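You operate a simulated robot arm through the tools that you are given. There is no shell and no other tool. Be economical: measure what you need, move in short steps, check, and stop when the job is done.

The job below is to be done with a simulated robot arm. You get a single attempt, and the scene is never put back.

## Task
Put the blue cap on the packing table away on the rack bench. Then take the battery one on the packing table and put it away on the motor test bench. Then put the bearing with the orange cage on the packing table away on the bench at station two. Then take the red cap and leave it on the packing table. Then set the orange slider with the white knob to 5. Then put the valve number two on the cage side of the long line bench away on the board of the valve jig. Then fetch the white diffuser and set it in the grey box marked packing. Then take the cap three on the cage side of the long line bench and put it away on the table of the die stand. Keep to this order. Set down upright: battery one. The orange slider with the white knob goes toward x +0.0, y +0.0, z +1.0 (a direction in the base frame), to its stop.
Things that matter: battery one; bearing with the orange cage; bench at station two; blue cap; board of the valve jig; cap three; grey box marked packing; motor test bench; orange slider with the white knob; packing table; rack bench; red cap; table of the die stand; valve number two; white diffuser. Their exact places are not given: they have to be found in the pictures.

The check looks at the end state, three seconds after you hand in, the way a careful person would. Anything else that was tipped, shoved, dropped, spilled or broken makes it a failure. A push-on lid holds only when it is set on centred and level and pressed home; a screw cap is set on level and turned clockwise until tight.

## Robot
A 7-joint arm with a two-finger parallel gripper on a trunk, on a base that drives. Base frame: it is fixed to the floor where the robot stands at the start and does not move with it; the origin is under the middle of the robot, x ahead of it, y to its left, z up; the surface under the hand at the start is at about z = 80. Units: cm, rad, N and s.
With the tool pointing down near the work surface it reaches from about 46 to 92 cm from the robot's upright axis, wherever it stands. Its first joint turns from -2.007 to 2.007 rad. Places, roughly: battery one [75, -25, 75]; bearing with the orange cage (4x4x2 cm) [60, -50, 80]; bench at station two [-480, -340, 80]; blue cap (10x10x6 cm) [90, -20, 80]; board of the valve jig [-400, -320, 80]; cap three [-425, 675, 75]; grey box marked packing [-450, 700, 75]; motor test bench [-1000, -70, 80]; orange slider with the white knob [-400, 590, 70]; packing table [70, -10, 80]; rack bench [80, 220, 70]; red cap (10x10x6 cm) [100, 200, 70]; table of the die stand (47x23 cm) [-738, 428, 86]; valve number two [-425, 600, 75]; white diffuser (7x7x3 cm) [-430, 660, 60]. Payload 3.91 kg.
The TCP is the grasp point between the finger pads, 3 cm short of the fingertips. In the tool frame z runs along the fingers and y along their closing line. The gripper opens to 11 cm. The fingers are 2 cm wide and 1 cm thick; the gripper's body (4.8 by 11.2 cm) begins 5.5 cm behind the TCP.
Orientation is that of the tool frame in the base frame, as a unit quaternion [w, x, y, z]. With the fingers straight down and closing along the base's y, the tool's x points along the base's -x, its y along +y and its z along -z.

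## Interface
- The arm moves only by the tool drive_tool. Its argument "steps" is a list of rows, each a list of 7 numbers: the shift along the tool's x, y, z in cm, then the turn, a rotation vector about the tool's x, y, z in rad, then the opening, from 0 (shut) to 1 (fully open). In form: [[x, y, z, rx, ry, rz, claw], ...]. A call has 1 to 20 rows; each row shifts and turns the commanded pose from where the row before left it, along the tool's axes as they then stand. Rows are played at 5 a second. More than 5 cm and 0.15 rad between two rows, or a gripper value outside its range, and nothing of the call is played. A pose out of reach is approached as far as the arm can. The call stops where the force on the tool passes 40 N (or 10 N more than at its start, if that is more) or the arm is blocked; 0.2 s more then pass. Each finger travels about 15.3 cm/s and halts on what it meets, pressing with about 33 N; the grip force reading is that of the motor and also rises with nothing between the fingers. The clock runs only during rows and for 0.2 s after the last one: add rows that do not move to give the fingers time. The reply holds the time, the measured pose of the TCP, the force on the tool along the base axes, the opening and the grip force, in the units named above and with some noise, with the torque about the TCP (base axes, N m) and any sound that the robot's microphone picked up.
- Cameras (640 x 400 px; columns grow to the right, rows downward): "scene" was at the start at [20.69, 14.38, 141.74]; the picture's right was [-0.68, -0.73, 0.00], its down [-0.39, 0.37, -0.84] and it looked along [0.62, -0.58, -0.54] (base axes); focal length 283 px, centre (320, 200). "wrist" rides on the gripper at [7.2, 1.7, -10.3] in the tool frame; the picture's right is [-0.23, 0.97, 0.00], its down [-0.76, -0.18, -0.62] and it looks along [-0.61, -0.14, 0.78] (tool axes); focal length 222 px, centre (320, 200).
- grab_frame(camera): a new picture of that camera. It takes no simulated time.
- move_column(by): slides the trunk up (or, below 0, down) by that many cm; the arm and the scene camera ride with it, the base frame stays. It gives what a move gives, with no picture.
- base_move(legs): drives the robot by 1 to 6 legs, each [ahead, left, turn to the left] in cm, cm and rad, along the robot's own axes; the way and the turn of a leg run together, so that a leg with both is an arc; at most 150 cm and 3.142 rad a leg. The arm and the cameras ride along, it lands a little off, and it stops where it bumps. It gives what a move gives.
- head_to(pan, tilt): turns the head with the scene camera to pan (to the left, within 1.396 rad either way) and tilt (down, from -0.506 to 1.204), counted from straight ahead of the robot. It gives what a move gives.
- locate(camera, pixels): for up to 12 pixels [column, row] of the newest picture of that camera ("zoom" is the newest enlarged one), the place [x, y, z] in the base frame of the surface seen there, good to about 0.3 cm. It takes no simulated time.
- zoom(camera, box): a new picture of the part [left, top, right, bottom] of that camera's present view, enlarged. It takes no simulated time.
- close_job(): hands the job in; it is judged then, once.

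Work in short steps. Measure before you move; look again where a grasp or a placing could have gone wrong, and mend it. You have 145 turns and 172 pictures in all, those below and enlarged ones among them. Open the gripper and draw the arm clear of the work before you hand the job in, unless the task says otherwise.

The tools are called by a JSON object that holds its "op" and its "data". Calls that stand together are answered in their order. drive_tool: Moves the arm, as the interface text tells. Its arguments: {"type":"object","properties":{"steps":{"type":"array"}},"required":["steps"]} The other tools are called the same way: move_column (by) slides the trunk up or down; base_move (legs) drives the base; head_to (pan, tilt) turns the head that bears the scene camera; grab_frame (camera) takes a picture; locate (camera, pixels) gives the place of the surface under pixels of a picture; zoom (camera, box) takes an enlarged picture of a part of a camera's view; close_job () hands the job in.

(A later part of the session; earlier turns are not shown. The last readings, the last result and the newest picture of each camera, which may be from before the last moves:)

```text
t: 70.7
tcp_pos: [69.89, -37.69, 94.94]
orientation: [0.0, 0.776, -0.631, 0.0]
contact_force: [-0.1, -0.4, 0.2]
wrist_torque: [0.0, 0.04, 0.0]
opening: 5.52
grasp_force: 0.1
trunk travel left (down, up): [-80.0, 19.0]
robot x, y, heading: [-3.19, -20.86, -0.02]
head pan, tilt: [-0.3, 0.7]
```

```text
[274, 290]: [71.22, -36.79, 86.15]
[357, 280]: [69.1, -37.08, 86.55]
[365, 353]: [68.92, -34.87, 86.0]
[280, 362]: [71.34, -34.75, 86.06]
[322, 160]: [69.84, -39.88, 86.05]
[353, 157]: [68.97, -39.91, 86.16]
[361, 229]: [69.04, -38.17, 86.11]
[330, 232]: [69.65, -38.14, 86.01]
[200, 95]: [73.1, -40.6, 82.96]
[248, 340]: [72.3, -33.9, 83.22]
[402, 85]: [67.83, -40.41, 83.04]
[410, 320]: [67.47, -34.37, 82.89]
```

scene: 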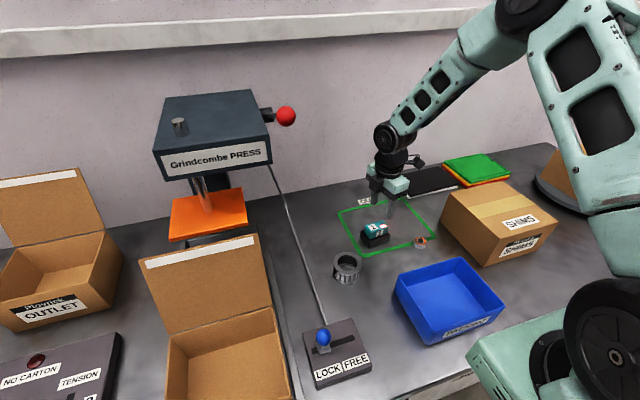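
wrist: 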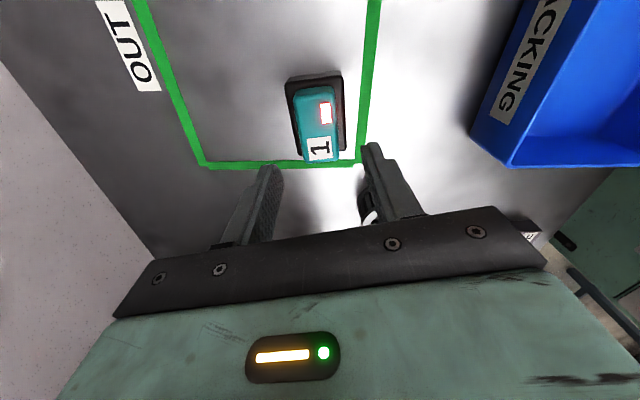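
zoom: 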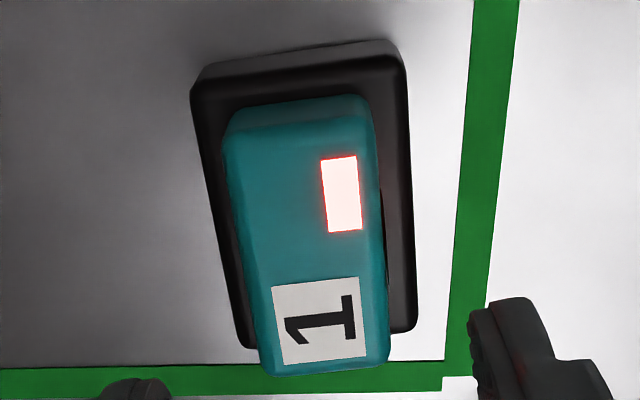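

True turn is about 0.08 rad, so I turn back 0.12 and descend onto the block, then grip.

{"op": "drive_tool", "data": {"steps": [[0, 0, 0, 0, 0, 0.12, 0.5], [0, -0.1, 3, 0, 0, 0, 0.5], [0, 0, 3, 0, 0, 0, 0.5], [0, 0, 2, 0, 0, 0, 0.5], [0, 0, 0.45, 0, 0, 0, 0.5], [0, 0, 0, 0, 0, 0, 0.5], [0, 0, 0, 0, 0, 0, 0], [0, 0, 0, 0, 0, 0, 0], [0, 0, 0, 0, 0, 0, 0]]}}

{"op": "drive_tool", "data": {"steps": [[0, 0, -1, 0, 0, 0, 0], [0, 0, -2, 0, 0, 0, 0], [0, 0, -3, 0, 0, 0, 0], [0, 0, -3, 0, 0, 0, 0], [0, 0, 0, 0, 0, 0, 0]]}}

{"op": "grab_frame", "data": {"camera": "wrist"}}

{"op": "zoom", "data": {"camera": "scene", "box": [330, 150, 450, 270]}}

```text
t: 72.7
tcp_pos: [70.13, -37.57, 86.53]
orientation: [0.0, 0.736, -0.677, 0.0]
contact_force: [1.0, -1.2, 0.0]
wrist_torque: [-0.15, -0.07, 0.0]
opening: 3.57
grasp_force: 32.8
trunk travel left (down, up): [-80.0, 19.0]
robot x, y, heading: [-3.3, -20.72, -0.015]
head pan, tilt: [-0.3, 0.7]
```

```text
t: 73.9
tcp_pos: [70.07, -37.64, 95.38]
orientation: [0.001, 0.737, -0.676, -0.001]
contact_force: [-0.3, -0.3, -2.5]
wrist_torque: [0.03, 0.0, -0.01]
opening: 3.6
grasp_force: 32.9
trunk travel left (down, up): [-80.0, 19.0]
robot x, y, heading: [-3.22, -20.76, -0.018]
head pan, tilt: [-0.3, 0.7]
```

```text
138 pictures are left
```

wrist: 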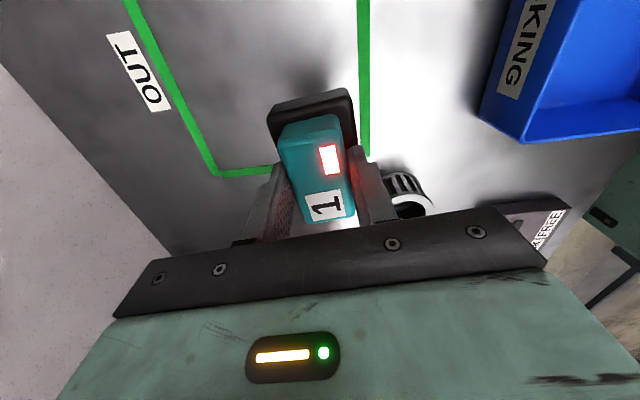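

```text
3.33 times, centred on (390, 210) of scene
```

zoom: 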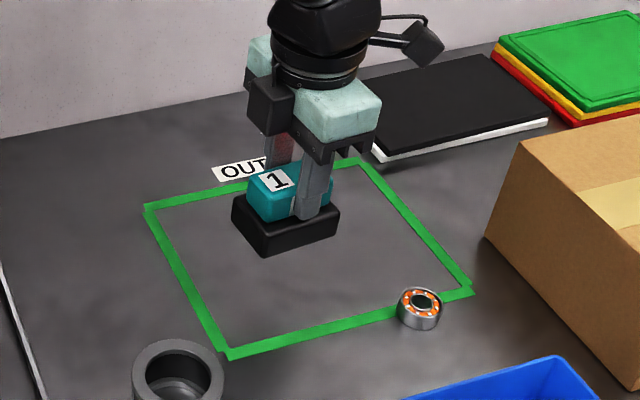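

The whole battery is lifted, bottom 6.5 cm below the TCP. I raise and draw it in, back away from the table, and turn round to look at the hall.

{"op": "drive_tool", "data": {"steps": [[0, 0, -4, 0, 0, 0, 0], [0, 0, -4, 0, 0, 0, 0], [0, 0, -4, 0, 0, 0, 0], [0, 0, -4, 0, 0, 0, 0], [0, 4, 0, 0, 0, 0, 0], [0, 4, 0, 0, 0, 0, 0], [0, 4, 0, 0, 0, 0, 0], [0, 4, 0, 0, 0, 0, 0]]}}

{"op": "base_move", "data": {"legs": [[-90, 0, 0], [0, 0, 3.14]]}}

{"op": "head_to", "data": {"pan": 0, "tilt": 0.2}}

{"op": "grab_frame", "data": {"camera": "scene"}}

```text
t: 75.7
tcp_pos: [54.0, -39.26, 111.72]
orientation: [0.0, 0.737, -0.676, 0.0]
contact_force: [0.3, -0.7, -4.4]
wrist_torque: [0.0, -0.02, -0.02]
opening: 3.57
grasp_force: 33.0
trunk travel left (down, up): [-80.0, 19.0]
robot x, y, heading: [-3.59, -21.22, -0.017]
head pan, tilt: [-0.3, 0.7]
```

```text
t: 87.9
tcp_pos: [-152.89, -2.2, 111.68]
orientation: [0.0, 0.67, 0.743, 0.0]
contact_force: [0.2, 0.0, -3.8]
wrist_torque: [-0.03, 0.02, 0.02]
opening: 3.58
grasp_force: 32.7
trunk travel left (down, up): [-80.0, 19.0]
robot x, y, heading: [-95.4, -19.45, -3.147]
head pan, tilt: [-0.3, 0.7]
```

```text
t: 88.8
tcp_pos: [-153.04, -2.39, 111.66]
orientation: [0.0, 0.669, 0.743, 0.0]
contact_force: [-0.5, -0.1, -1.9]
wrist_torque: [-0.02, 0.0, 0.01]
opening: 3.57
grasp_force: 32.8
trunk travel left (down, up): [-80.0, 19.0]
robot x, y, heading: [-95.17, -19.93, -3.139]
head pan, tilt: [0.0, 0.201]
```

```text
136 pictures are left
```

scene: 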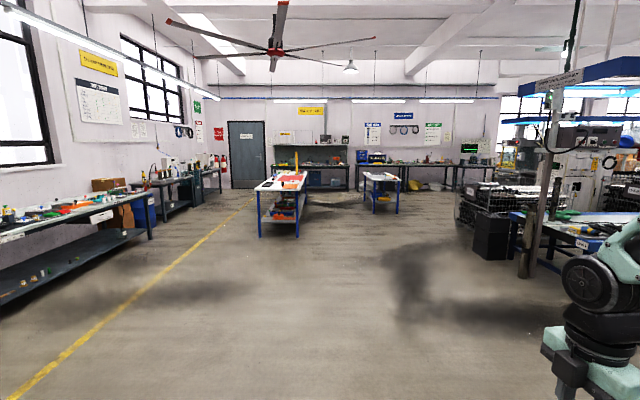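

The hall lies ahead. I identify the tables: the motor test bench should be near column 305.

{"op": "zoom", "data": {"camera": "scene", "box": [220, 90, 500, 265]}}

{"op": "locate", "data": {"camera": "scene", "pixels": [[278, 183], [278, 235], [380, 178], [380, 212], [325, 165], [450, 165], [305, 150], [245, 150], [110, 230], [500, 200], [575, 225], [180, 175]]}}

```text
2.29 times, centred on (360, 178) of scene
```

zoom: 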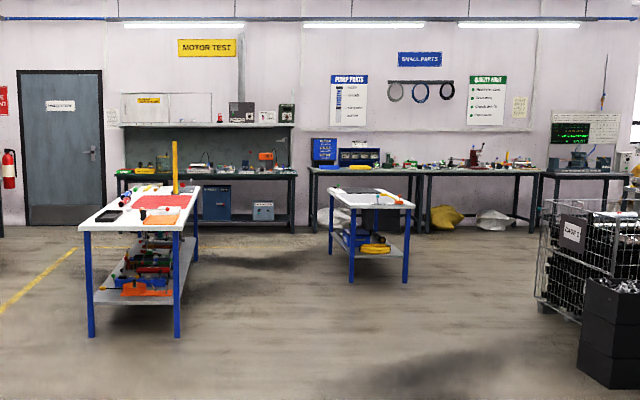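

```text
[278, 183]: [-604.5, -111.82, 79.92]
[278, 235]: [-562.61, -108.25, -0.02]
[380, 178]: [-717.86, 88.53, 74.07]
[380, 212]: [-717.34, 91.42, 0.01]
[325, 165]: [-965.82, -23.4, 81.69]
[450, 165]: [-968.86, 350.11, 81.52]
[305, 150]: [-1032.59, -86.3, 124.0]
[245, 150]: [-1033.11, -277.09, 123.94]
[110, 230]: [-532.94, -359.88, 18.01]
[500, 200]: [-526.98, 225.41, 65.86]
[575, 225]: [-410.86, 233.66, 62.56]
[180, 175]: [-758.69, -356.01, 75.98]
```

The "MOTOR TEST" bench is on the far wall (x≈-966…-1030). The lane at y≈-15 between the two middle tables is clear; I drive along it.

{"op": "base_move", "data": {"legs": [[140, 0, 0], [140, 0, 0], [140, 0, 0], [140, 0, 0], [120, 0, 0]]}}

{"op": "head_to", "data": {"pan": 0.25, "tilt": 0.35}}

{"op": "grab_frame", "data": {"camera": "scene"}}

```text
t: 121.5
tcp_pos: [-839.5, -4.57, 111.69]
orientation: [0.0, 0.666, 0.746, 0.0]
contact_force: [0.9, 0.7, -3.5]
wrist_torque: [0.0, -0.03, 0.02]
opening: 3.57
grasp_force: 32.6
trunk travel left (down, up): [-80.0, 19.0]
robot x, y, heading: [-782.02, -21.75, -3.131]
head pan, tilt: [0.0, 0.201]
```

```text
t: 122.3
tcp_pos: [-839.58, -4.64, 111.75]
orientation: [0.0, 0.666, 0.746, 0.0]
contact_force: [0.2, -0.1, -3.9]
wrist_torque: [0.03, -0.03, 0.01]
opening: 3.57
grasp_force: 32.8
trunk travel left (down, up): [-80.0, 19.0]
robot x, y, heading: [-782.02, -21.68, -3.134]
head pan, tilt: [0.25, 0.351]
```

```text
134 pictures are left
```

scene: 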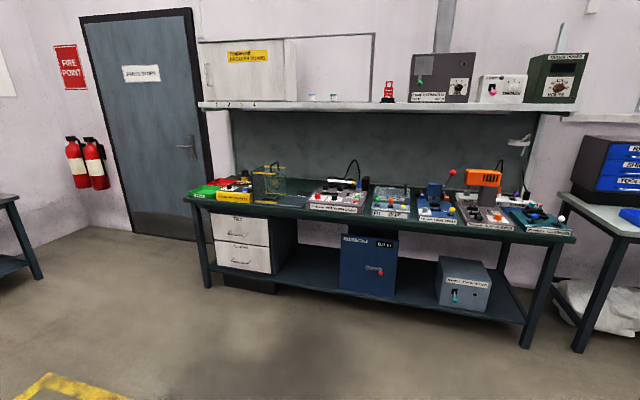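

The bench is crowded; I enlarge its top to find a free spot for the battery.

{"op": "zoom", "data": {"camera": "scene", "box": [180, 150, 400, 260]}}

{"op": "zoom", "data": {"camera": "scene", "box": [370, 150, 590, 260]}}

{"op": "locate", "data": {"camera": "scene", "pixels": [[290, 203], [190, 205], [310, 190], [300, 212], [575, 240], [365, 205], [460, 215], [425, 185], [345, 105], [195, 197], [280, 182], [245, 182]]}}

```text
2.91 times, centred on (290, 205) of scene
```

zoom: 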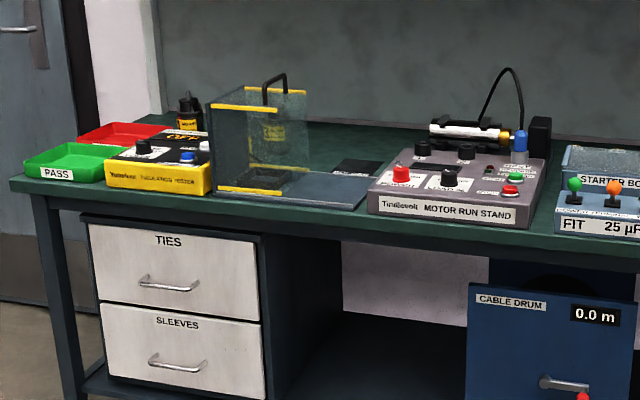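

```text
2.91 times, centred on (480, 205) of scene
```

zoom: 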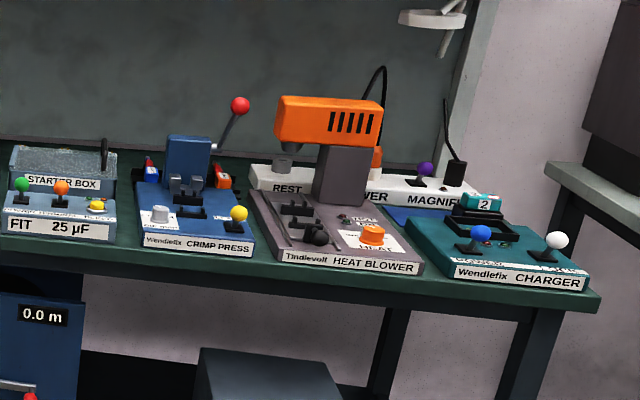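

```text
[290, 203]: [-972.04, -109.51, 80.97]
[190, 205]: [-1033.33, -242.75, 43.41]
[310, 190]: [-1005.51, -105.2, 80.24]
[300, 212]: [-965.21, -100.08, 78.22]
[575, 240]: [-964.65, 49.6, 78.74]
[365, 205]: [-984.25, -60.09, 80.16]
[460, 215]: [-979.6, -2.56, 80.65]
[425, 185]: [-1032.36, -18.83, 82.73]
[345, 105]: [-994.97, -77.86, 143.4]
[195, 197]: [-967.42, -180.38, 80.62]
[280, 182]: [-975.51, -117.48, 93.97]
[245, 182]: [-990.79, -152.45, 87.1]
```

Free spots may lie between the devices; I raise the trunk, go nearer at y≈-75, and look from above.

{"op": "move_column", "data": {"by": 19}}

{"op": "base_move", "data": {"legs": [[88, 52, -0.008]]}}

{"op": "head_to", "data": {"pan": 0.1, "tilt": 0.8}}

{"op": "grab_frame", "data": {"camera": "scene"}}

```text
t: 124.3
tcp_pos: [-839.6, -4.49, 130.67]
orientation: [-0.001, 0.666, 0.746, 0.0]
contact_force: [0.3, -0.4, -3.4]
wrist_torque: [-0.01, 0.02, -0.01]
opening: 3.59
grasp_force: 32.7
trunk travel left (down, up): [-99.0, 0.0]
robot x, y, heading: [-781.64, -21.3, -3.135]
head pan, tilt: [0.25, 0.351]
```

```text
t: 127.1
tcp_pos: [-875.29, -26.45, 130.69]
orientation: [0.0, 0.66, 0.751, 0.0]
contact_force: [-0.4, -0.1, -4.4]
wrist_torque: [0.01, -0.03, 0.0]
opening: 3.56
grasp_force: 32.7
trunk travel left (down, up): [-99.0, 0.0]
robot x, y, heading: [-816.85, -42.2, -3.115]
head pan, tilt: [0.25, 0.351]
stopped in leg 1: the robot was blocked; the commanded pose is now the measured one
```

```text
t: 128.0
tcp_pos: [-875.22, -26.43, 130.75]
orientation: [0.0, 0.659, 0.752, 0.0]
contact_force: [-0.3, -1.1, -3.4]
wrist_torque: [0.02, 0.0, 0.0]
opening: 3.57
grasp_force: 32.5
trunk travel left (down, up): [-99.0, 0.0]
robot x, y, heading: [-817.12, -43.0, -3.117]
head pan, tilt: [0.099, 0.799]
```

```text
131 pictures are left
```

scene: 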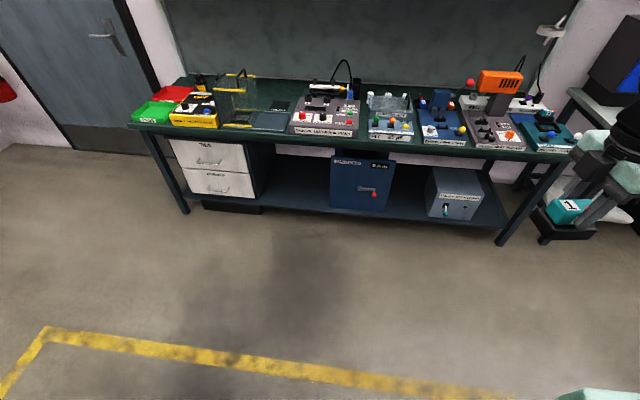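

The drive was blocked, though the floor ahead looks free. I look to the left and close down to see what it touched.

{"op": "head_to", "data": {"pan": 1.1, "tilt": 0.8}}

{"op": "grab_frame", "data": {"camera": "scene"}}

{"op": "head_to", "data": {"pan": 0.0, "tilt": 1.2}}

{"op": "grab_frame", "data": {"camera": "scene"}}

```text
t: 129.3
tcp_pos: [-875.22, -26.43, 130.69]
orientation: [0.0, 0.66, 0.751, 0.0]
contact_force: [-0.2, 0.6, -2.8]
wrist_torque: [-0.03, 0.01, 0.02]
opening: 3.57
grasp_force: 33.2
trunk travel left (down, up): [-99.0, 0.0]
robot x, y, heading: [-817.18, -42.85, -3.118]
head pan, tilt: [1.1, 0.799]
```

```text
130 pictures are left
```

scene: 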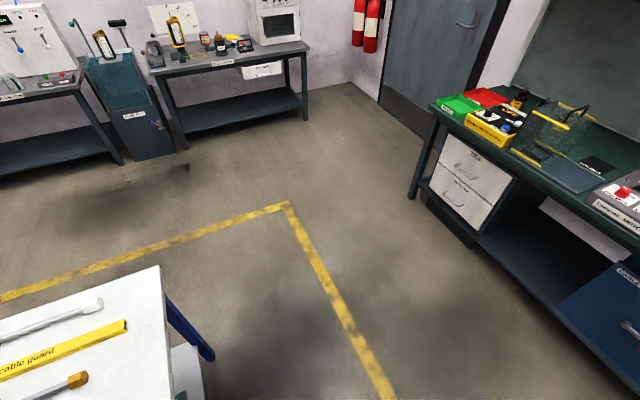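

```text
t: 130.6
tcp_pos: [-875.23, -26.43, 130.62]
orientation: [0.001, 0.66, 0.752, 0.001]
contact_force: [0.2, -0.4, -4.0]
wrist_torque: [0.01, 0.03, -0.03]
opening: 3.57
grasp_force: 33.0
trunk travel left (down, up): [-99.0, 0.0]
robot x, y, heading: [-817.4, -42.26, -3.115]
head pan, tilt: [0.0, 1.201]
```

```text
129 pictures are left
```

scene: 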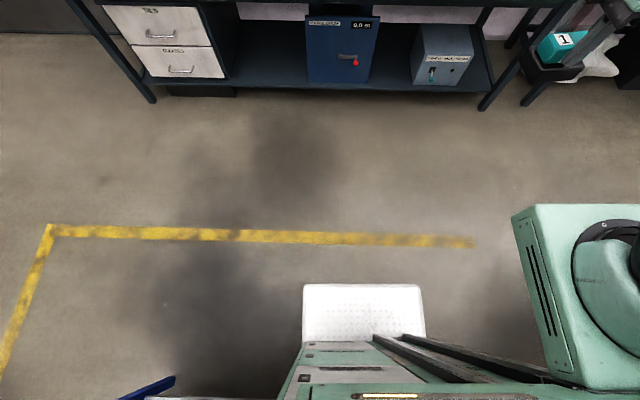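

The base's left side met the corner of the white-topped table (leg at (145,385)). I move a bit right, go ahead, and only then left.

{"op": "base_move", "data": {"legs": [[0, -8, 0], [62, 0, -0.025], [0, 42, 0]]}}

{"op": "head_to", "data": {"pan": 0.05, "tilt": 0.75}}

{"op": "grab_frame", "data": {"camera": "scene"}}

{"op": "head_to", "data": {"pan": 1.39, "tilt": 0.6}}

{"op": "grab_frame", "data": {"camera": "scene"}}

```text
t: 136.9
tcp_pos: [-937.21, -59.23, 130.65]
orientation: [0.0, 0.671, 0.741, 0.0]
contact_force: [0.0, -0.2, -2.8]
wrist_torque: [0.05, -0.02, 0.0]
opening: 3.58
grasp_force: 32.9
trunk travel left (down, up): [-99.0, 0.0]
robot x, y, heading: [-879.67, -76.78, 3.137]
head pan, tilt: [0.0, 1.201]
```

```text
t: 137.8
tcp_pos: [-937.18, -59.18, 130.75]
orientation: [0.0, 0.671, 0.742, 0.001]
contact_force: [0.0, -0.5, -2.8]
wrist_torque: [0.01, -0.01, 0.01]
opening: 3.61
grasp_force: 32.9
trunk travel left (down, up): [-99.0, 0.0]
robot x, y, heading: [-879.29, -77.04, 3.136]
head pan, tilt: [0.051, 0.75]
```

```text
128 pictures are left
```

scene: 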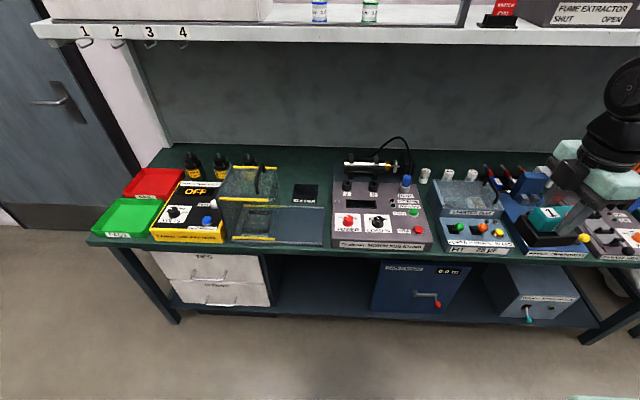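

```text
t: 139.3
tcp_pos: [-937.15, -59.26, 130.74]
orientation: [0.001, 0.671, 0.741, 0.0]
contact_force: [-0.1, 0.0, -3.8]
wrist_torque: [0.01, 0.0, -0.01]
opening: 3.58
grasp_force: 33.0
trunk travel left (down, up): [-99.0, 0.0]
robot x, y, heading: [-879.51, -76.69, 3.133]
head pan, tilt: [1.389, 0.6]
```

```text
127 pictures are left
```

scene: 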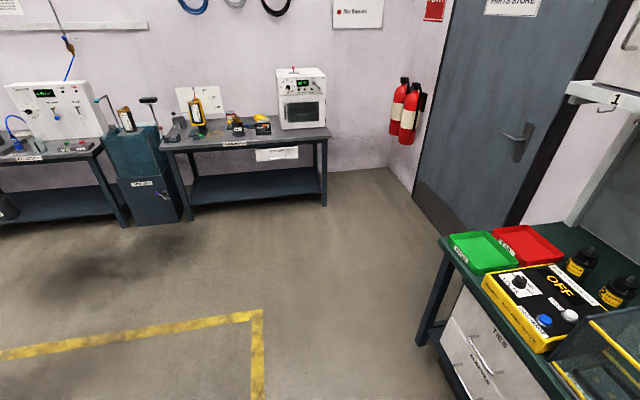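

I return the head to the bench and enlarge the gap between the clear guard and the motor run stand.

{"op": "head_to", "data": {"pan": 0.05, "tilt": 0.85}}

{"op": "zoom", "data": {"camera": "scene", "box": [200, 90, 480, 260]}}

{"op": "locate", "data": {"camera": "zoom", "pixels": [[200, 100], [230, 130], [250, 170], [290, 130], [295, 60], [240, 60], [300, 190], [160, 230], [510, 130], [490, 200], [255, 215], [280, 100]]}}

```text
t: 140.8
tcp_pos: [-937.32, -59.22, 130.69]
orientation: [0.0, 0.671, 0.741, 0.0]
contact_force: [0.2, -0.1, -2.3]
wrist_torque: [-0.02, 0.01, -0.04]
opening: 3.61
grasp_force: 33.1
trunk travel left (down, up): [-99.0, 0.0]
robot x, y, heading: [-879.33, -77.1, 3.133]
head pan, tilt: [0.051, 0.85]
```

```text
2.29 times, centred on (340, 175) of scene
```

zoom: 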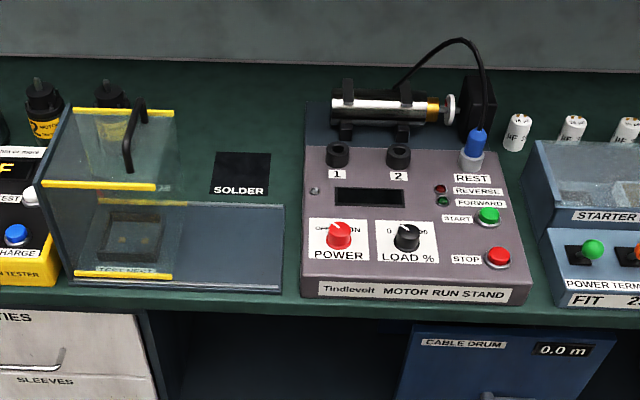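

```text
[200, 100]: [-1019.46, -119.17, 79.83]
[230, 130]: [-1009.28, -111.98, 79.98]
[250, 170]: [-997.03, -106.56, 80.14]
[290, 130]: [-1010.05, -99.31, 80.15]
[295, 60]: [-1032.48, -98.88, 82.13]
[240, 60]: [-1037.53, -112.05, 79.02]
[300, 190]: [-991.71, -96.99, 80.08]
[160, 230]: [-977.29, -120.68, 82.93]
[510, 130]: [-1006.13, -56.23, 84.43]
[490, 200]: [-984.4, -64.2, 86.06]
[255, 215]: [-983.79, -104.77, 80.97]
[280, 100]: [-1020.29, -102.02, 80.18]
```

There's free surface around (-1014,-107), behind the SOLDER pad. I check how far the shelf overhangs.

{"op": "head_to", "data": {"pan": 0.15, "tilt": 0.55}}

{"op": "grab_frame", "data": {"camera": "scene"}}

```text
t: 141.6
tcp_pos: [-937.18, -59.13, 130.72]
orientation: [0.0, 0.672, 0.741, 0.0]
contact_force: [0.0, -0.1, -2.9]
wrist_torque: [-0.02, 0.01, 0.0]
opening: 3.57
grasp_force: 32.9
trunk travel left (down, up): [-99.0, 0.0]
robot x, y, heading: [-879.55, -76.7, 3.136]
head pan, tilt: [0.15, 0.55]
```

```text
125 pictures are left
```

scene: 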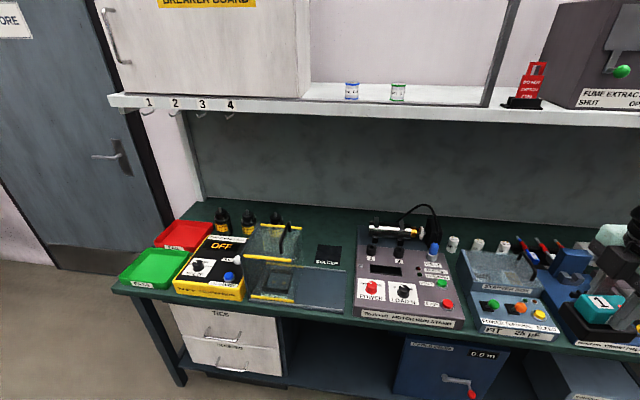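

{"op": "locate", "data": {"camera": "scene", "pixels": [[300, 105], [400, 112], [400, 119], [320, 97], [320, 230], [340, 235], [330, 265], [348, 260], [350, 225], [280, 230], [300, 190], [375, 222]]}}

{"op": "zoom", "data": {"camera": "scene", "box": [210, 190, 400, 320]}}

```text
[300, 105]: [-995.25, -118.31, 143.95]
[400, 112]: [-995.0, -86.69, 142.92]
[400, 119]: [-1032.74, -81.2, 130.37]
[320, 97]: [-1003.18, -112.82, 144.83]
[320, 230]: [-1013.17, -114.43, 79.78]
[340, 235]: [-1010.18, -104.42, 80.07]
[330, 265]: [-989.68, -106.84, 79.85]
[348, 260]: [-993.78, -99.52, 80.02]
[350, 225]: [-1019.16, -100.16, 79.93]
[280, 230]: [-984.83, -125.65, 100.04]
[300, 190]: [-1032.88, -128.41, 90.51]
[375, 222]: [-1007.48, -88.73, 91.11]
```

```text
3.08 times, centred on (305, 255) of scene
```

zoom: 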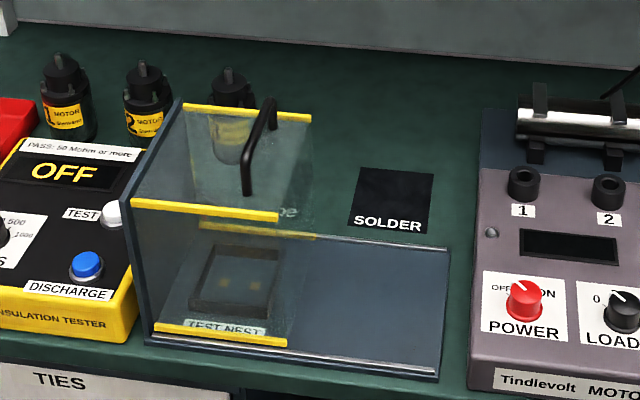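

The shelf's underside is at z≈142 with front edge x≈-995, so I must come in low. First I shift base and arm so the battery is in line with the gap (y≈-106), still in front of the bench.

{"op": "base_move", "data": {"legs": [[0, 25, 0.005]]}}

{"op": "drive_tool", "data": {"steps": [[-3.62, -0.37, 0, 0, 0, 0, 0], [-3.62, -0.37, 0, 0, 0, 0, 0], [-3.62, -0.37, 0, 0, 0, 0, 0], [-3.62, -0.37, 0, 0, 0, 0, 0], [-3.62, -0.37, 0, 0, 0, 0, 0], [-3.62, -0.37, 0, 0, 0, 0, 0], [0, 0, 0, 0, 0, 0, 0]]}}

{"op": "move_column", "data": {"by": -34}}

{"op": "grab_frame", "data": {"camera": "scene"}}

{"op": "grab_frame", "data": {"camera": "wrist"}}

```text
t: 143.4
tcp_pos: [-937.31, -84.27, 130.75]
orientation: [0.0, 0.668, 0.744, 0.001]
contact_force: [1.1, 0.8, -3.9]
wrist_torque: [0.01, -0.01, -0.01]
opening: 3.56
grasp_force: 33.3
trunk travel left (down, up): [-99.0, 0.0]
robot x, y, heading: [-879.57, -101.41, -3.133]
head pan, tilt: [0.15, 0.55]
```

```text
t: 145.0
tcp_pos: [-937.44, -106.03, 130.56]
orientation: [0.0, 0.668, 0.744, 0.0]
contact_force: [-0.4, 0.6, -3.9]
wrist_torque: [0.01, 0.03, 0.02]
opening: 3.56
grasp_force: 32.6
trunk travel left (down, up): [-99.0, 0.0]
robot x, y, heading: [-879.72, -101.41, -3.135]
head pan, tilt: [0.15, 0.55]
```

```text
t: 148.3
tcp_pos: [-937.36, -106.02, 96.65]
orientation: [0.0, 0.668, 0.744, -0.001]
contact_force: [0.0, 0.4, -3.6]
wrist_torque: [-0.02, 0.0, -0.02]
opening: 3.59
grasp_force: 33.1
trunk travel left (down, up): [-65.0, 34.0]
robot x, y, heading: [-879.78, -101.2, -3.138]
head pan, tilt: [0.15, 0.55]
```

```text
123 pictures are left
```

scene: 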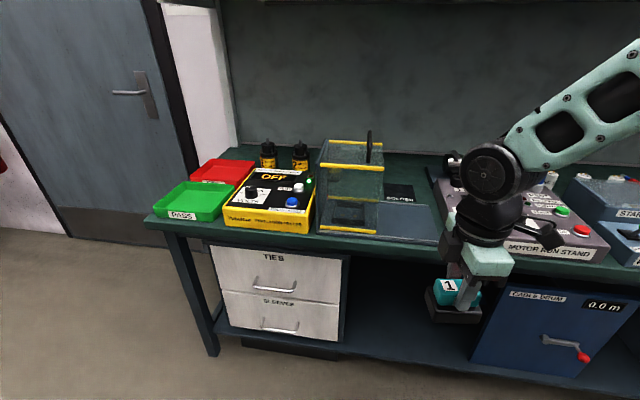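

```text
122 pictures are left
```

wrist: 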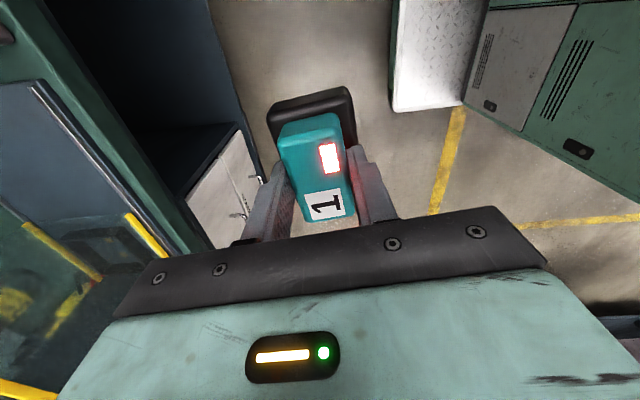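

The lane between guard and motor stand looks clear. I drive ahead 46 cm at this height.

{"op": "base_move", "data": {"legs": [[46, -1, 0]]}}

{"op": "grab_frame", "data": {"camera": "scene"}}

{"op": "grab_frame", "data": {"camera": "wrist"}}

```text
t: 151.1
tcp_pos: [-983.86, -106.2, 96.67]
orientation: [0.0, 0.663, 0.749, 0.0]
contact_force: [0.6, 0.2, -3.6]
wrist_torque: [0.01, 0.0, -0.04]
opening: 3.6
grasp_force: 33.8
trunk travel left (down, up): [-65.0, 34.0]
robot x, y, heading: [-926.21, -100.64, -3.125]
head pan, tilt: [0.15, 0.55]
```

```text
121 pictures are left
```

scene: 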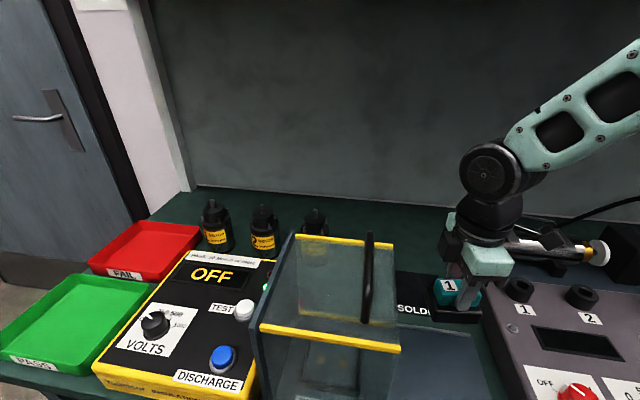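

```text
120 pictures are left
```

wrist: 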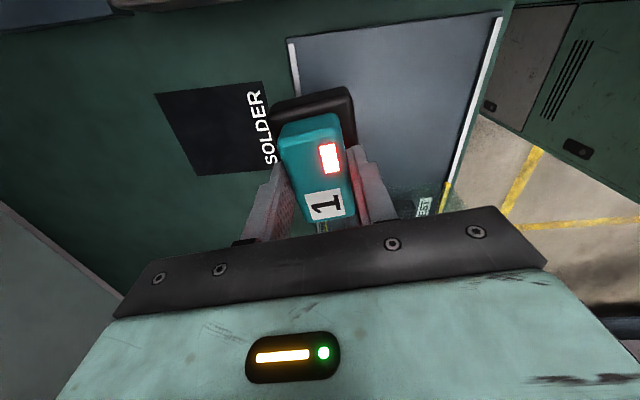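

The SOLDER pad is in the wrist view; I measure its far edge and the free area behind it.

{"op": "locate", "data": {"camera": "wrist", "pixels": [[157, 94], [196, 172], [266, 84], [120, 120], [100, 170], [60, 100], [115, 285], [110, 8], [140, 30]]}}

```text
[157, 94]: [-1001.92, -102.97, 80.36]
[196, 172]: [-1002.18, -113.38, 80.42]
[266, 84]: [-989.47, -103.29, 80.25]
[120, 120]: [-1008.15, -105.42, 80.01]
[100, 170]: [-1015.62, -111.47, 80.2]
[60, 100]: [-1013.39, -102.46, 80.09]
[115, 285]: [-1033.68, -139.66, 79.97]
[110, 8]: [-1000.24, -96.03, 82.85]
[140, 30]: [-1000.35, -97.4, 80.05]
```

I extend the arm 28.6 cm to above (-1012.5,-106).

{"op": "drive_tool", "data": {"steps": [[0.43, -3.55, 0, 0, 0, 0, 0], [0.43, -3.55, 0, 0, 0, 0, 0], [0.43, -3.55, 0, 0, 0, 0, 0], [0.43, -3.55, 0, 0, 0, 0, 0], [0.43, -3.55, 0, 0, 0, 0, 0], [0.43, -3.55, 0, 0, 0, 0, 0], [0.43, -3.55, 0, 0, 0, 0, 0], [0.43, -3.55, 0, 0, 0, 0, 0], [0, 0, 3, 0, 0, 0, 0], [0, 0, 3, 0, 0, 0, 0], [0, 0, 2.5, 0, 0, 0, 0], [0, 0, 0, 0, 0, 0, 0]]}}

{"op": "grab_frame", "data": {"camera": "scene"}}

{"op": "grab_frame", "data": {"camera": "wrist"}}

```text
t: 153.7
tcp_pos: [-1012.63, -106.37, 88.03]
orientation: [0.0, 0.662, 0.749, 0.0]
contact_force: [-0.4, 0.2, -3.9]
wrist_torque: [0.0, 0.02, 0.02]
opening: 3.58
grasp_force: 33.2
trunk travel left (down, up): [-65.0, 34.0]
robot x, y, heading: [-926.14, -100.81, -3.121]
head pan, tilt: [0.15, 0.55]
```

```text
119 pictures are left
```

scene: 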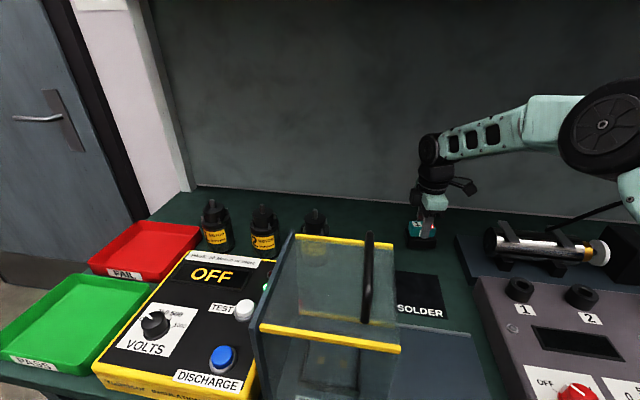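

```text
118 pictures are left
```

wrist: 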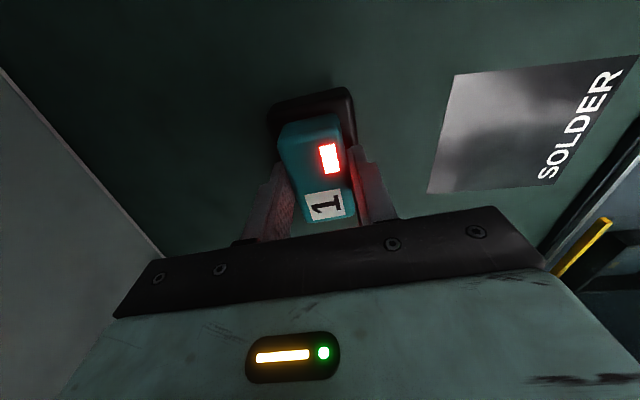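

Over a clear spot; bench z=80.1 so contact is expected at TCP z≈86.6. I lower in small steps.

{"op": "drive_tool", "data": {"steps": [[0, 0, 0.8, 0, 0, 0, 0], [0, 0, 0.3, 0, 0, 0, 0], [0, 0, 0.15, 0, 0, 0, 0], [0, 0, 0.15, 0, 0, 0, 0], [0, 0, 0, 0, 0, 0, 0]]}}

```text
t: 154.9
tcp_pos: [-1012.55, -106.36, 86.75]
orientation: [0.001, 0.662, 0.749, 0.0]
contact_force: [0.2, -0.2, -3.5]
wrist_torque: [0.02, -0.02, 0.0]
opening: 3.58
grasp_force: 32.7
trunk travel left (down, up): [-65.0, 34.0]
robot x, y, heading: [-926.02, -100.88, -3.125]
head pan, tilt: [0.15, 0.55]
```

{"op": "drive_tool", "data": {"steps": [[0, 0, 0.12, 0, 0, 0, 0], [0, 0, 0.1, 0, 0, 0, 0], [0, 0, 0.08, 0, 0, 0, 0], [0, 0, 0, 0, 0, 0, 0]]}}

```text
t: 155.9
tcp_pos: [-1012.63, -106.31, 86.33]
orientation: [0.0, 0.663, 0.749, -0.001]
contact_force: [0.3, 0.5, -3.8]
wrist_torque: [0.04, 0.02, 0.06]
opening: 3.57
grasp_force: 32.8
trunk travel left (down, up): [-65.0, 34.0]
robot x, y, heading: [-926.28, -100.93, -3.127]
head pan, tilt: [0.15, 0.55]
```

Still hanging free; a little more.

{"op": "drive_tool", "data": {"steps": [[0, 0, 0.12, 0, 0, 0, 0], [0, 0, 0.1, 0, 0, 0, 0], [0, 0, 0, 0, 0, 0, 0]]}}

{"op": "zoom", "data": {"camera": "scene", "box": [380, 180, 480, 270]}}

```text
t: 156.7
tcp_pos: [-1012.54, -106.24, 86.36]
orientation: [-0.001, 0.663, 0.749, -0.002]
contact_force: [5.9, 2.2, 16.6]
wrist_torque: [0.19, -0.56, 0.0]
opening: 3.58
grasp_force: 33.1
trunk travel left (down, up): [-65.0, 34.0]
robot x, y, heading: [-926.15, -100.88, -3.124]
head pan, tilt: [0.15, 0.55]
```

```text
4.44 times, centred on (430, 225) of scene
```

zoom: 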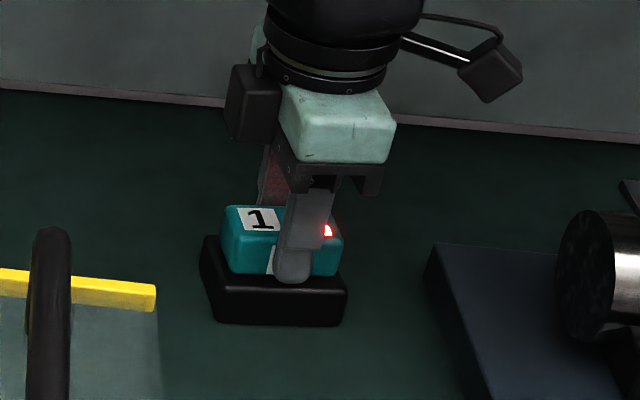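

Contact with the bench. I release and rise straight up 9 cm, then draw back out the same way.

{"op": "drive_tool", "data": {"steps": [[0, 0, -0.08, 0, 0, 0, 0.55], [0, 0, 0, 0, 0, 0, 0.55], [0, 0, -2, 0, 0, 0, 0.55], [0, 0, -3.5, 0, 0, 0, 0.55], [0, 0, -4, 0, 0, 0, 0.55], [-0.43, 3.55, 0, 0, 0, 0, 0.55], [-0.43, 3.55, 0, 0, 0, 0, 0.55], [-0.43, 3.55, 0, 0, 0, 0, 0.55], [-0.43, 3.55, 0, 0, 0, 0, 0.55], [-0.43, 3.55, 0, 0, 0, 0, 0.55], [-0.43, 3.55, 0, 0, 0, 0, 0.55], [-0.43, 3.55, 0, 0, 0, 0, 0.55], [-0.43, 3.55, 0, 0, 0, 0, 0.55], [0, 0, 0, 0, 0, 0, 0.55]]}}

{"op": "grab_frame", "data": {"camera": "scene"}}

```text
t: 159.7
tcp_pos: [-983.85, -106.44, 95.79]
orientation: [0.0, 0.663, 0.748, 0.0]
contact_force: [-0.7, 0.0, 1.0]
wrist_torque: [-0.03, 0.01, -0.01]
opening: 6.07
grasp_force: 0.0
trunk travel left (down, up): [-65.0, 34.0]
robot x, y, heading: [-926.26, -101.43, -3.121]
head pan, tilt: [0.15, 0.55]
```

```text
116 pictures are left
```

scene: 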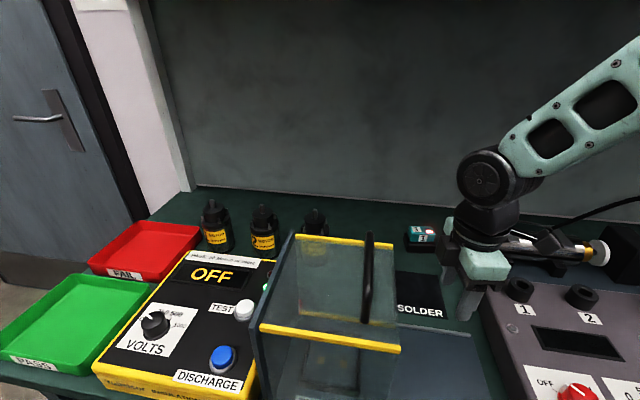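

Battery one stands upright on the bench. I back away, go to the free lane, turn round toward the packing table for the bearing.

{"op": "base_move", "data": {"legs": [[-62, 0, 0], [0, 84, 0], [0, 0, -3.157]]}}

{"op": "move_column", "data": {"by": 15}}

{"op": "head_to", "data": {"pan": 0, "tilt": 0.3}}

{"op": "grab_frame", "data": {"camera": "scene"}}

```text
refused: -3.157 is not a number from -3.14159 to 3.14159
```

```text
t: 161.5
tcp_pos: [-983.94, -106.3, 110.7]
orientation: [0.0, 0.663, 0.749, 0.0]
contact_force: [0.3, 0.1, 0.2]
wrist_torque: [0.0, 0.0, 0.03]
opening: 6.06
grasp_force: 0.1
trunk travel left (down, up): [-80.0, 19.0]
robot x, y, heading: [-926.16, -100.76, -3.123]
head pan, tilt: [0.15, 0.55]
```

```text
t: 162.2
tcp_pos: [-983.98, -106.38, 110.69]
orientation: [0.0, 0.663, 0.749, 0.001]
contact_force: [0.3, 0.2, 0.0]
wrist_torque: [-0.02, 0.0, 0.01]
opening: 6.06
grasp_force: 0.0
trunk travel left (down, up): [-80.0, 19.0]
robot x, y, heading: [-925.97, -101.47, -3.119]
head pan, tilt: [0.0, 0.3]
```

```text
115 pictures are left
```

scene: 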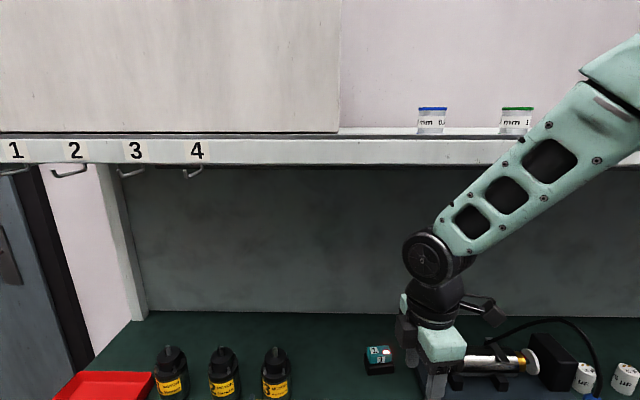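

That leg list was refused (and its sideways sign was wrong: right is +y here). I correct it.

{"op": "base_move", "data": {"legs": [[-60, 0, 0], [0, -86, 0], [0, 0, -3.14]]}}

{"op": "grab_frame", "data": {"camera": "scene"}}

```text
t: 177.1
tcp_pos: [-809.86, -11.12, 110.72]
orientation: [0.0, 0.738, -0.675, -0.001]
contact_force: [0.1, 0.0, 0.2]
wrist_torque: [-0.02, 0.02, -0.01]
opening: 6.07
grasp_force: 0.1
trunk travel left (down, up): [-80.0, 19.0]
robot x, y, heading: [-867.91, -14.99, -0.014]
head pan, tilt: [0.0, 0.3]
```

```text
114 pictures are left
```

scene: 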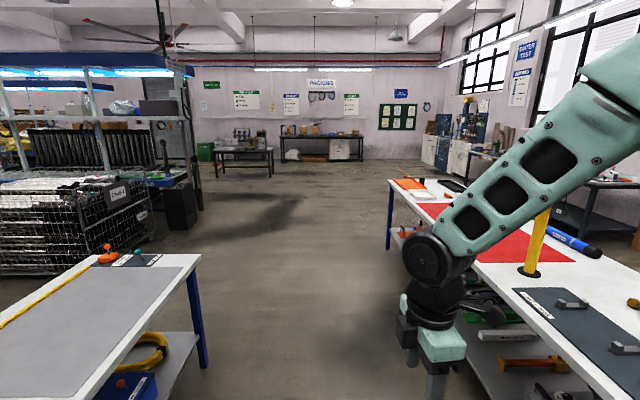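

The elbow leans to the right, toward the yellow post on the table. I measure the post and lane edges.

{"op": "locate", "data": {"camera": "scene", "pixels": [[537, 235], [540, 215], [395, 185], [200, 260], [450, 230], [205, 360], [505, 330], [140, 260]]}}

```text
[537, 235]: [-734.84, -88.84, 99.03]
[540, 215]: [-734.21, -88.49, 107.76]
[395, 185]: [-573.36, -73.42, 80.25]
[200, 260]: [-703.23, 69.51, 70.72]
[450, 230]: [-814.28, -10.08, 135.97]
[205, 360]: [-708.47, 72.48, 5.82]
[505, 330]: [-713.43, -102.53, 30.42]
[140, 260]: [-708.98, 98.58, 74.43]
```

Lane centre is y≈0 (edges -73 and +68). I correct heading, shift left, and drive back toward the packing table.

{"op": "base_move", "data": {"legs": [[60, 14, 0.016], [145, 0, 0], [145, 0, 0], [145, 0, 0], [145, 0, 0], [135, 0, 0]]}}

{"op": "head_to", "data": {"pan": -0.3, "tilt": 0.4}}

{"op": "grab_frame", "data": {"camera": "scene"}}

```text
t: 214.0
tcp_pos: [-38.45, 22.71, 110.8]
orientation: [0.0, 0.748, -0.663, 0.001]
contact_force: [0.1, -0.7, 0.3]
wrist_torque: [-0.01, 0.01, 0.02]
opening: 6.05
grasp_force: 0.1
trunk travel left (down, up): [-80.0, 19.0]
robot x, y, heading: [-96.25, 17.23, 0.02]
head pan, tilt: [0.0, 0.3]
```

```text
t: 214.8
tcp_pos: [-38.45, 22.67, 110.76]
orientation: [0.0, 0.749, -0.663, 0.001]
contact_force: [0.7, 0.0, 0.0]
wrist_torque: [0.02, -0.01, -0.01]
opening: 6.04
grasp_force: 0.1
trunk travel left (down, up): [-80.0, 19.0]
robot x, y, heading: [-96.2, 17.43, 0.015]
head pan, tilt: [-0.3, 0.4]
```

```text
113 pictures are left
```

scene: 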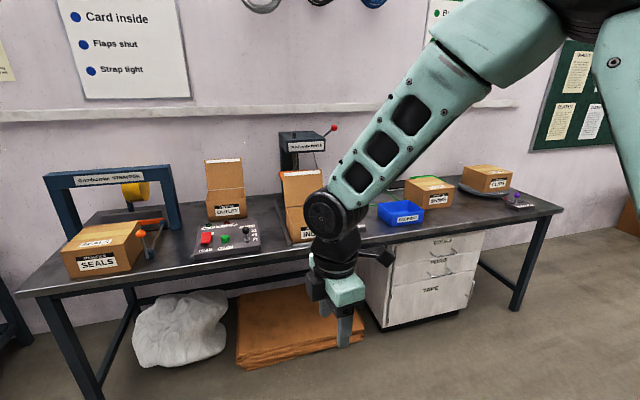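

I drive up to the table beside the bearing.

{"op": "base_move", "data": {"legs": [[0, -55, -0.015], [92, 0, 0]]}}

{"op": "head_to", "data": {"pan": -0.25, "tilt": 0.75}}

{"op": "grab_frame", "data": {"camera": "scene"}}

{"op": "grab_frame", "data": {"camera": "wrist"}}

```text
t: 222.3
tcp_pos: [51.49, -32.31, 110.76]
orientation: [0.001, 0.743, -0.669, 0.001]
contact_force: [0.6, -0.4, 0.4]
wrist_torque: [0.01, 0.01, 0.02]
opening: 6.06
grasp_force: 0.0
trunk travel left (down, up): [-80.0, 19.0]
robot x, y, heading: [-6.22, -36.78, 0.001]
head pan, tilt: [-0.3, 0.4]
```

```text
t: 223.1
tcp_pos: [51.64, -32.32, 110.81]
orientation: [0.001, 0.744, -0.668, 0.0]
contact_force: [-0.1, 0.5, -0.1]
wrist_torque: [-0.01, -0.02, -0.02]
opening: 6.07
grasp_force: 0.1
trunk travel left (down, up): [-80.0, 19.0]
robot x, y, heading: [-5.85, -37.3, 0.004]
head pan, tilt: [-0.25, 0.75]
```

```text
112 pictures are left
```

scene: 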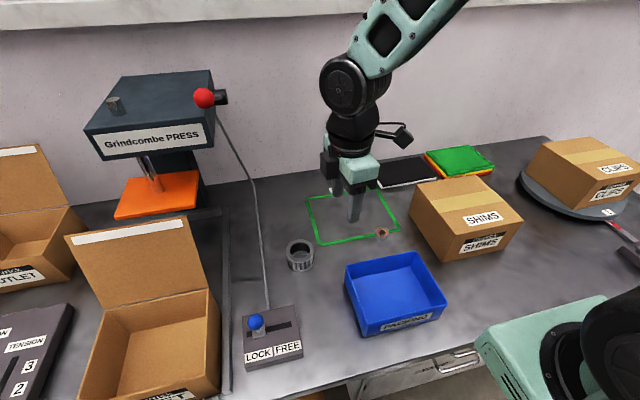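

```text
111 pictures are left
```

wrist: 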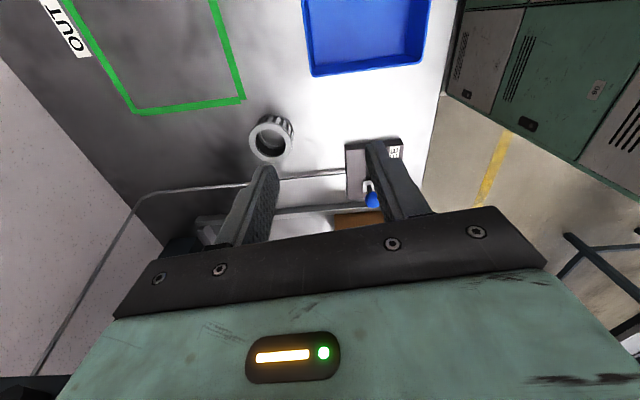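

I measure the bearing, the SHIMS box and the blue bin to choose a clear gripper turn.

{"op": "locate", "data": {"camera": "scene", "pixels": [[381, 232], [376, 236], [387, 236], [413, 188], [411, 222], [440, 258], [442, 238], [405, 252], [346, 262], [385, 268], [490, 190], [398, 225]]}}

{"op": "zoom", "data": {"camera": "scene", "box": [340, 190, 440, 270]}}

```text
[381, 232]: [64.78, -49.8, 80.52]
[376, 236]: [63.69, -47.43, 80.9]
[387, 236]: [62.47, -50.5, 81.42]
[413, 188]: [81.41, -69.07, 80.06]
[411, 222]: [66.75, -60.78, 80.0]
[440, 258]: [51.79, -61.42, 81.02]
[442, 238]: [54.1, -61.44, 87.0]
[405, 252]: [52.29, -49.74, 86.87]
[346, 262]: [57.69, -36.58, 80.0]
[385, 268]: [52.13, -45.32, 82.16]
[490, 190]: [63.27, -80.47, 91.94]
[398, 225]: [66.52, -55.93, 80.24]
```

```text
5.00 times, centred on (390, 230) of scene
```

zoom: 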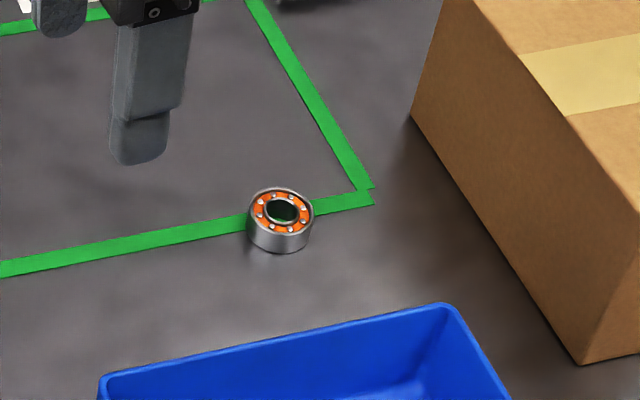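

Box top z=92 at y<-61, bin rim z=87 at x<54. I turn the gripper so that it closes along y with the camera toward -x, and go above the bearing at (63.7,-49.3).

{"op": "drive_tool", "data": {"steps": [[0, 0, 0, 0, 0, 0.1397, 0.6], [0, 0, 0, 0, 0, 0.1397, 0.6], [0, 0, 0, 0, 0, 0.1397, 0.6], [0, 0, 0, 0, 0, 0.1397, 0.6], [0, 0, 0, 0, 0, 0.1397, 0.6], [0, 0, 0, 0, 0, 0.1397, 0.6], [0, 0, 0, 0, 0, 0.1397, 0.6], [0, 0, 0, 0, 0, 0.1397, 0.6], [0, 0, 0, 0, 0, 0.1397, 0.6], [0, 0, 0, 0, 0, 0.1397, 0.6], [0, 0, 0, 0, 0, 0.1397, 0.6], [0, 0, 0, 0, 0, 0.1397, 0.6], [-2.42, -3.4, 1.4, 0, 0, 0, 0.6], [-2.42, -3.4, 1.4, 0, 0, 0, 0.6], [-2.42, -3.4, 1.4, 0, 0, 0, 0.6], [-2.42, -3.4, 1.4, 0, 0, 0, 0.6], [-2.42, -3.4, 1.4, 0, 0, 0, 0.6], [0, 0, 4, 0, 0, 0, 0.6], [0, 0, 4, 0, 0, 0, 0.6], [0, 0, 0, 0, 0, 0, 0.6]]}}

{"op": "grab_frame", "data": {"camera": "wrist"}}

```text
t: 227.3
tcp_pos: [63.62, -49.27, 95.54]
orientation: [0.0, -0.001, 1.0, 0.0]
contact_force: [-0.4, 0.1, -0.5]
wrist_torque: [-0.01, -0.02, 0.05]
opening: 6.59
grasp_force: 0.0
trunk travel left (down, up): [-80.0, 19.0]
robot x, y, heading: [-6.21, -37.17, 0.003]
head pan, tilt: [-0.25, 0.75]
```

```text
109 pictures are left
```

wrist: 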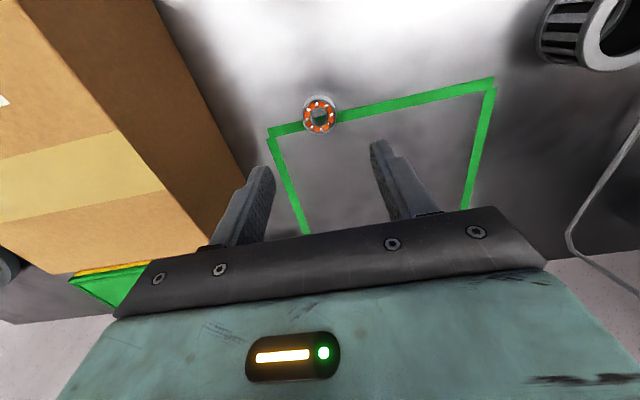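

{"op": "locate", "data": {"camera": "wrist", "pixels": [[307, 117], [331, 117], [319, 104], [319, 129], [319, 117]]}}

{"op": "zoom", "data": {"camera": "wrist", "box": [290, 85, 350, 145]}}

```text
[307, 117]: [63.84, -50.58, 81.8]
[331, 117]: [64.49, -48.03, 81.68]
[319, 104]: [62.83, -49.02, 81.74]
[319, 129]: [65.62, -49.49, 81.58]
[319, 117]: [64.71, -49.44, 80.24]
```

```text
6.67 times, centred on (320, 115) of wrist
```

zoom: 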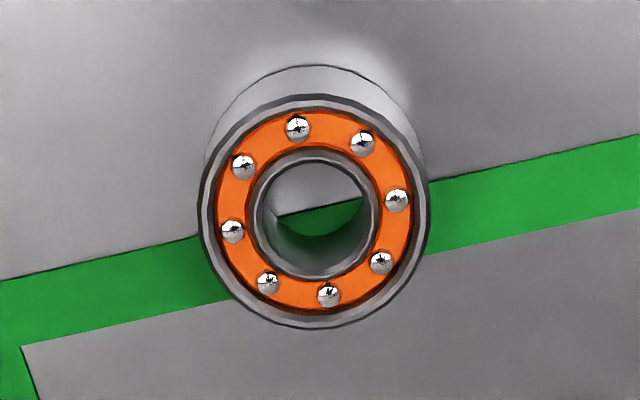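

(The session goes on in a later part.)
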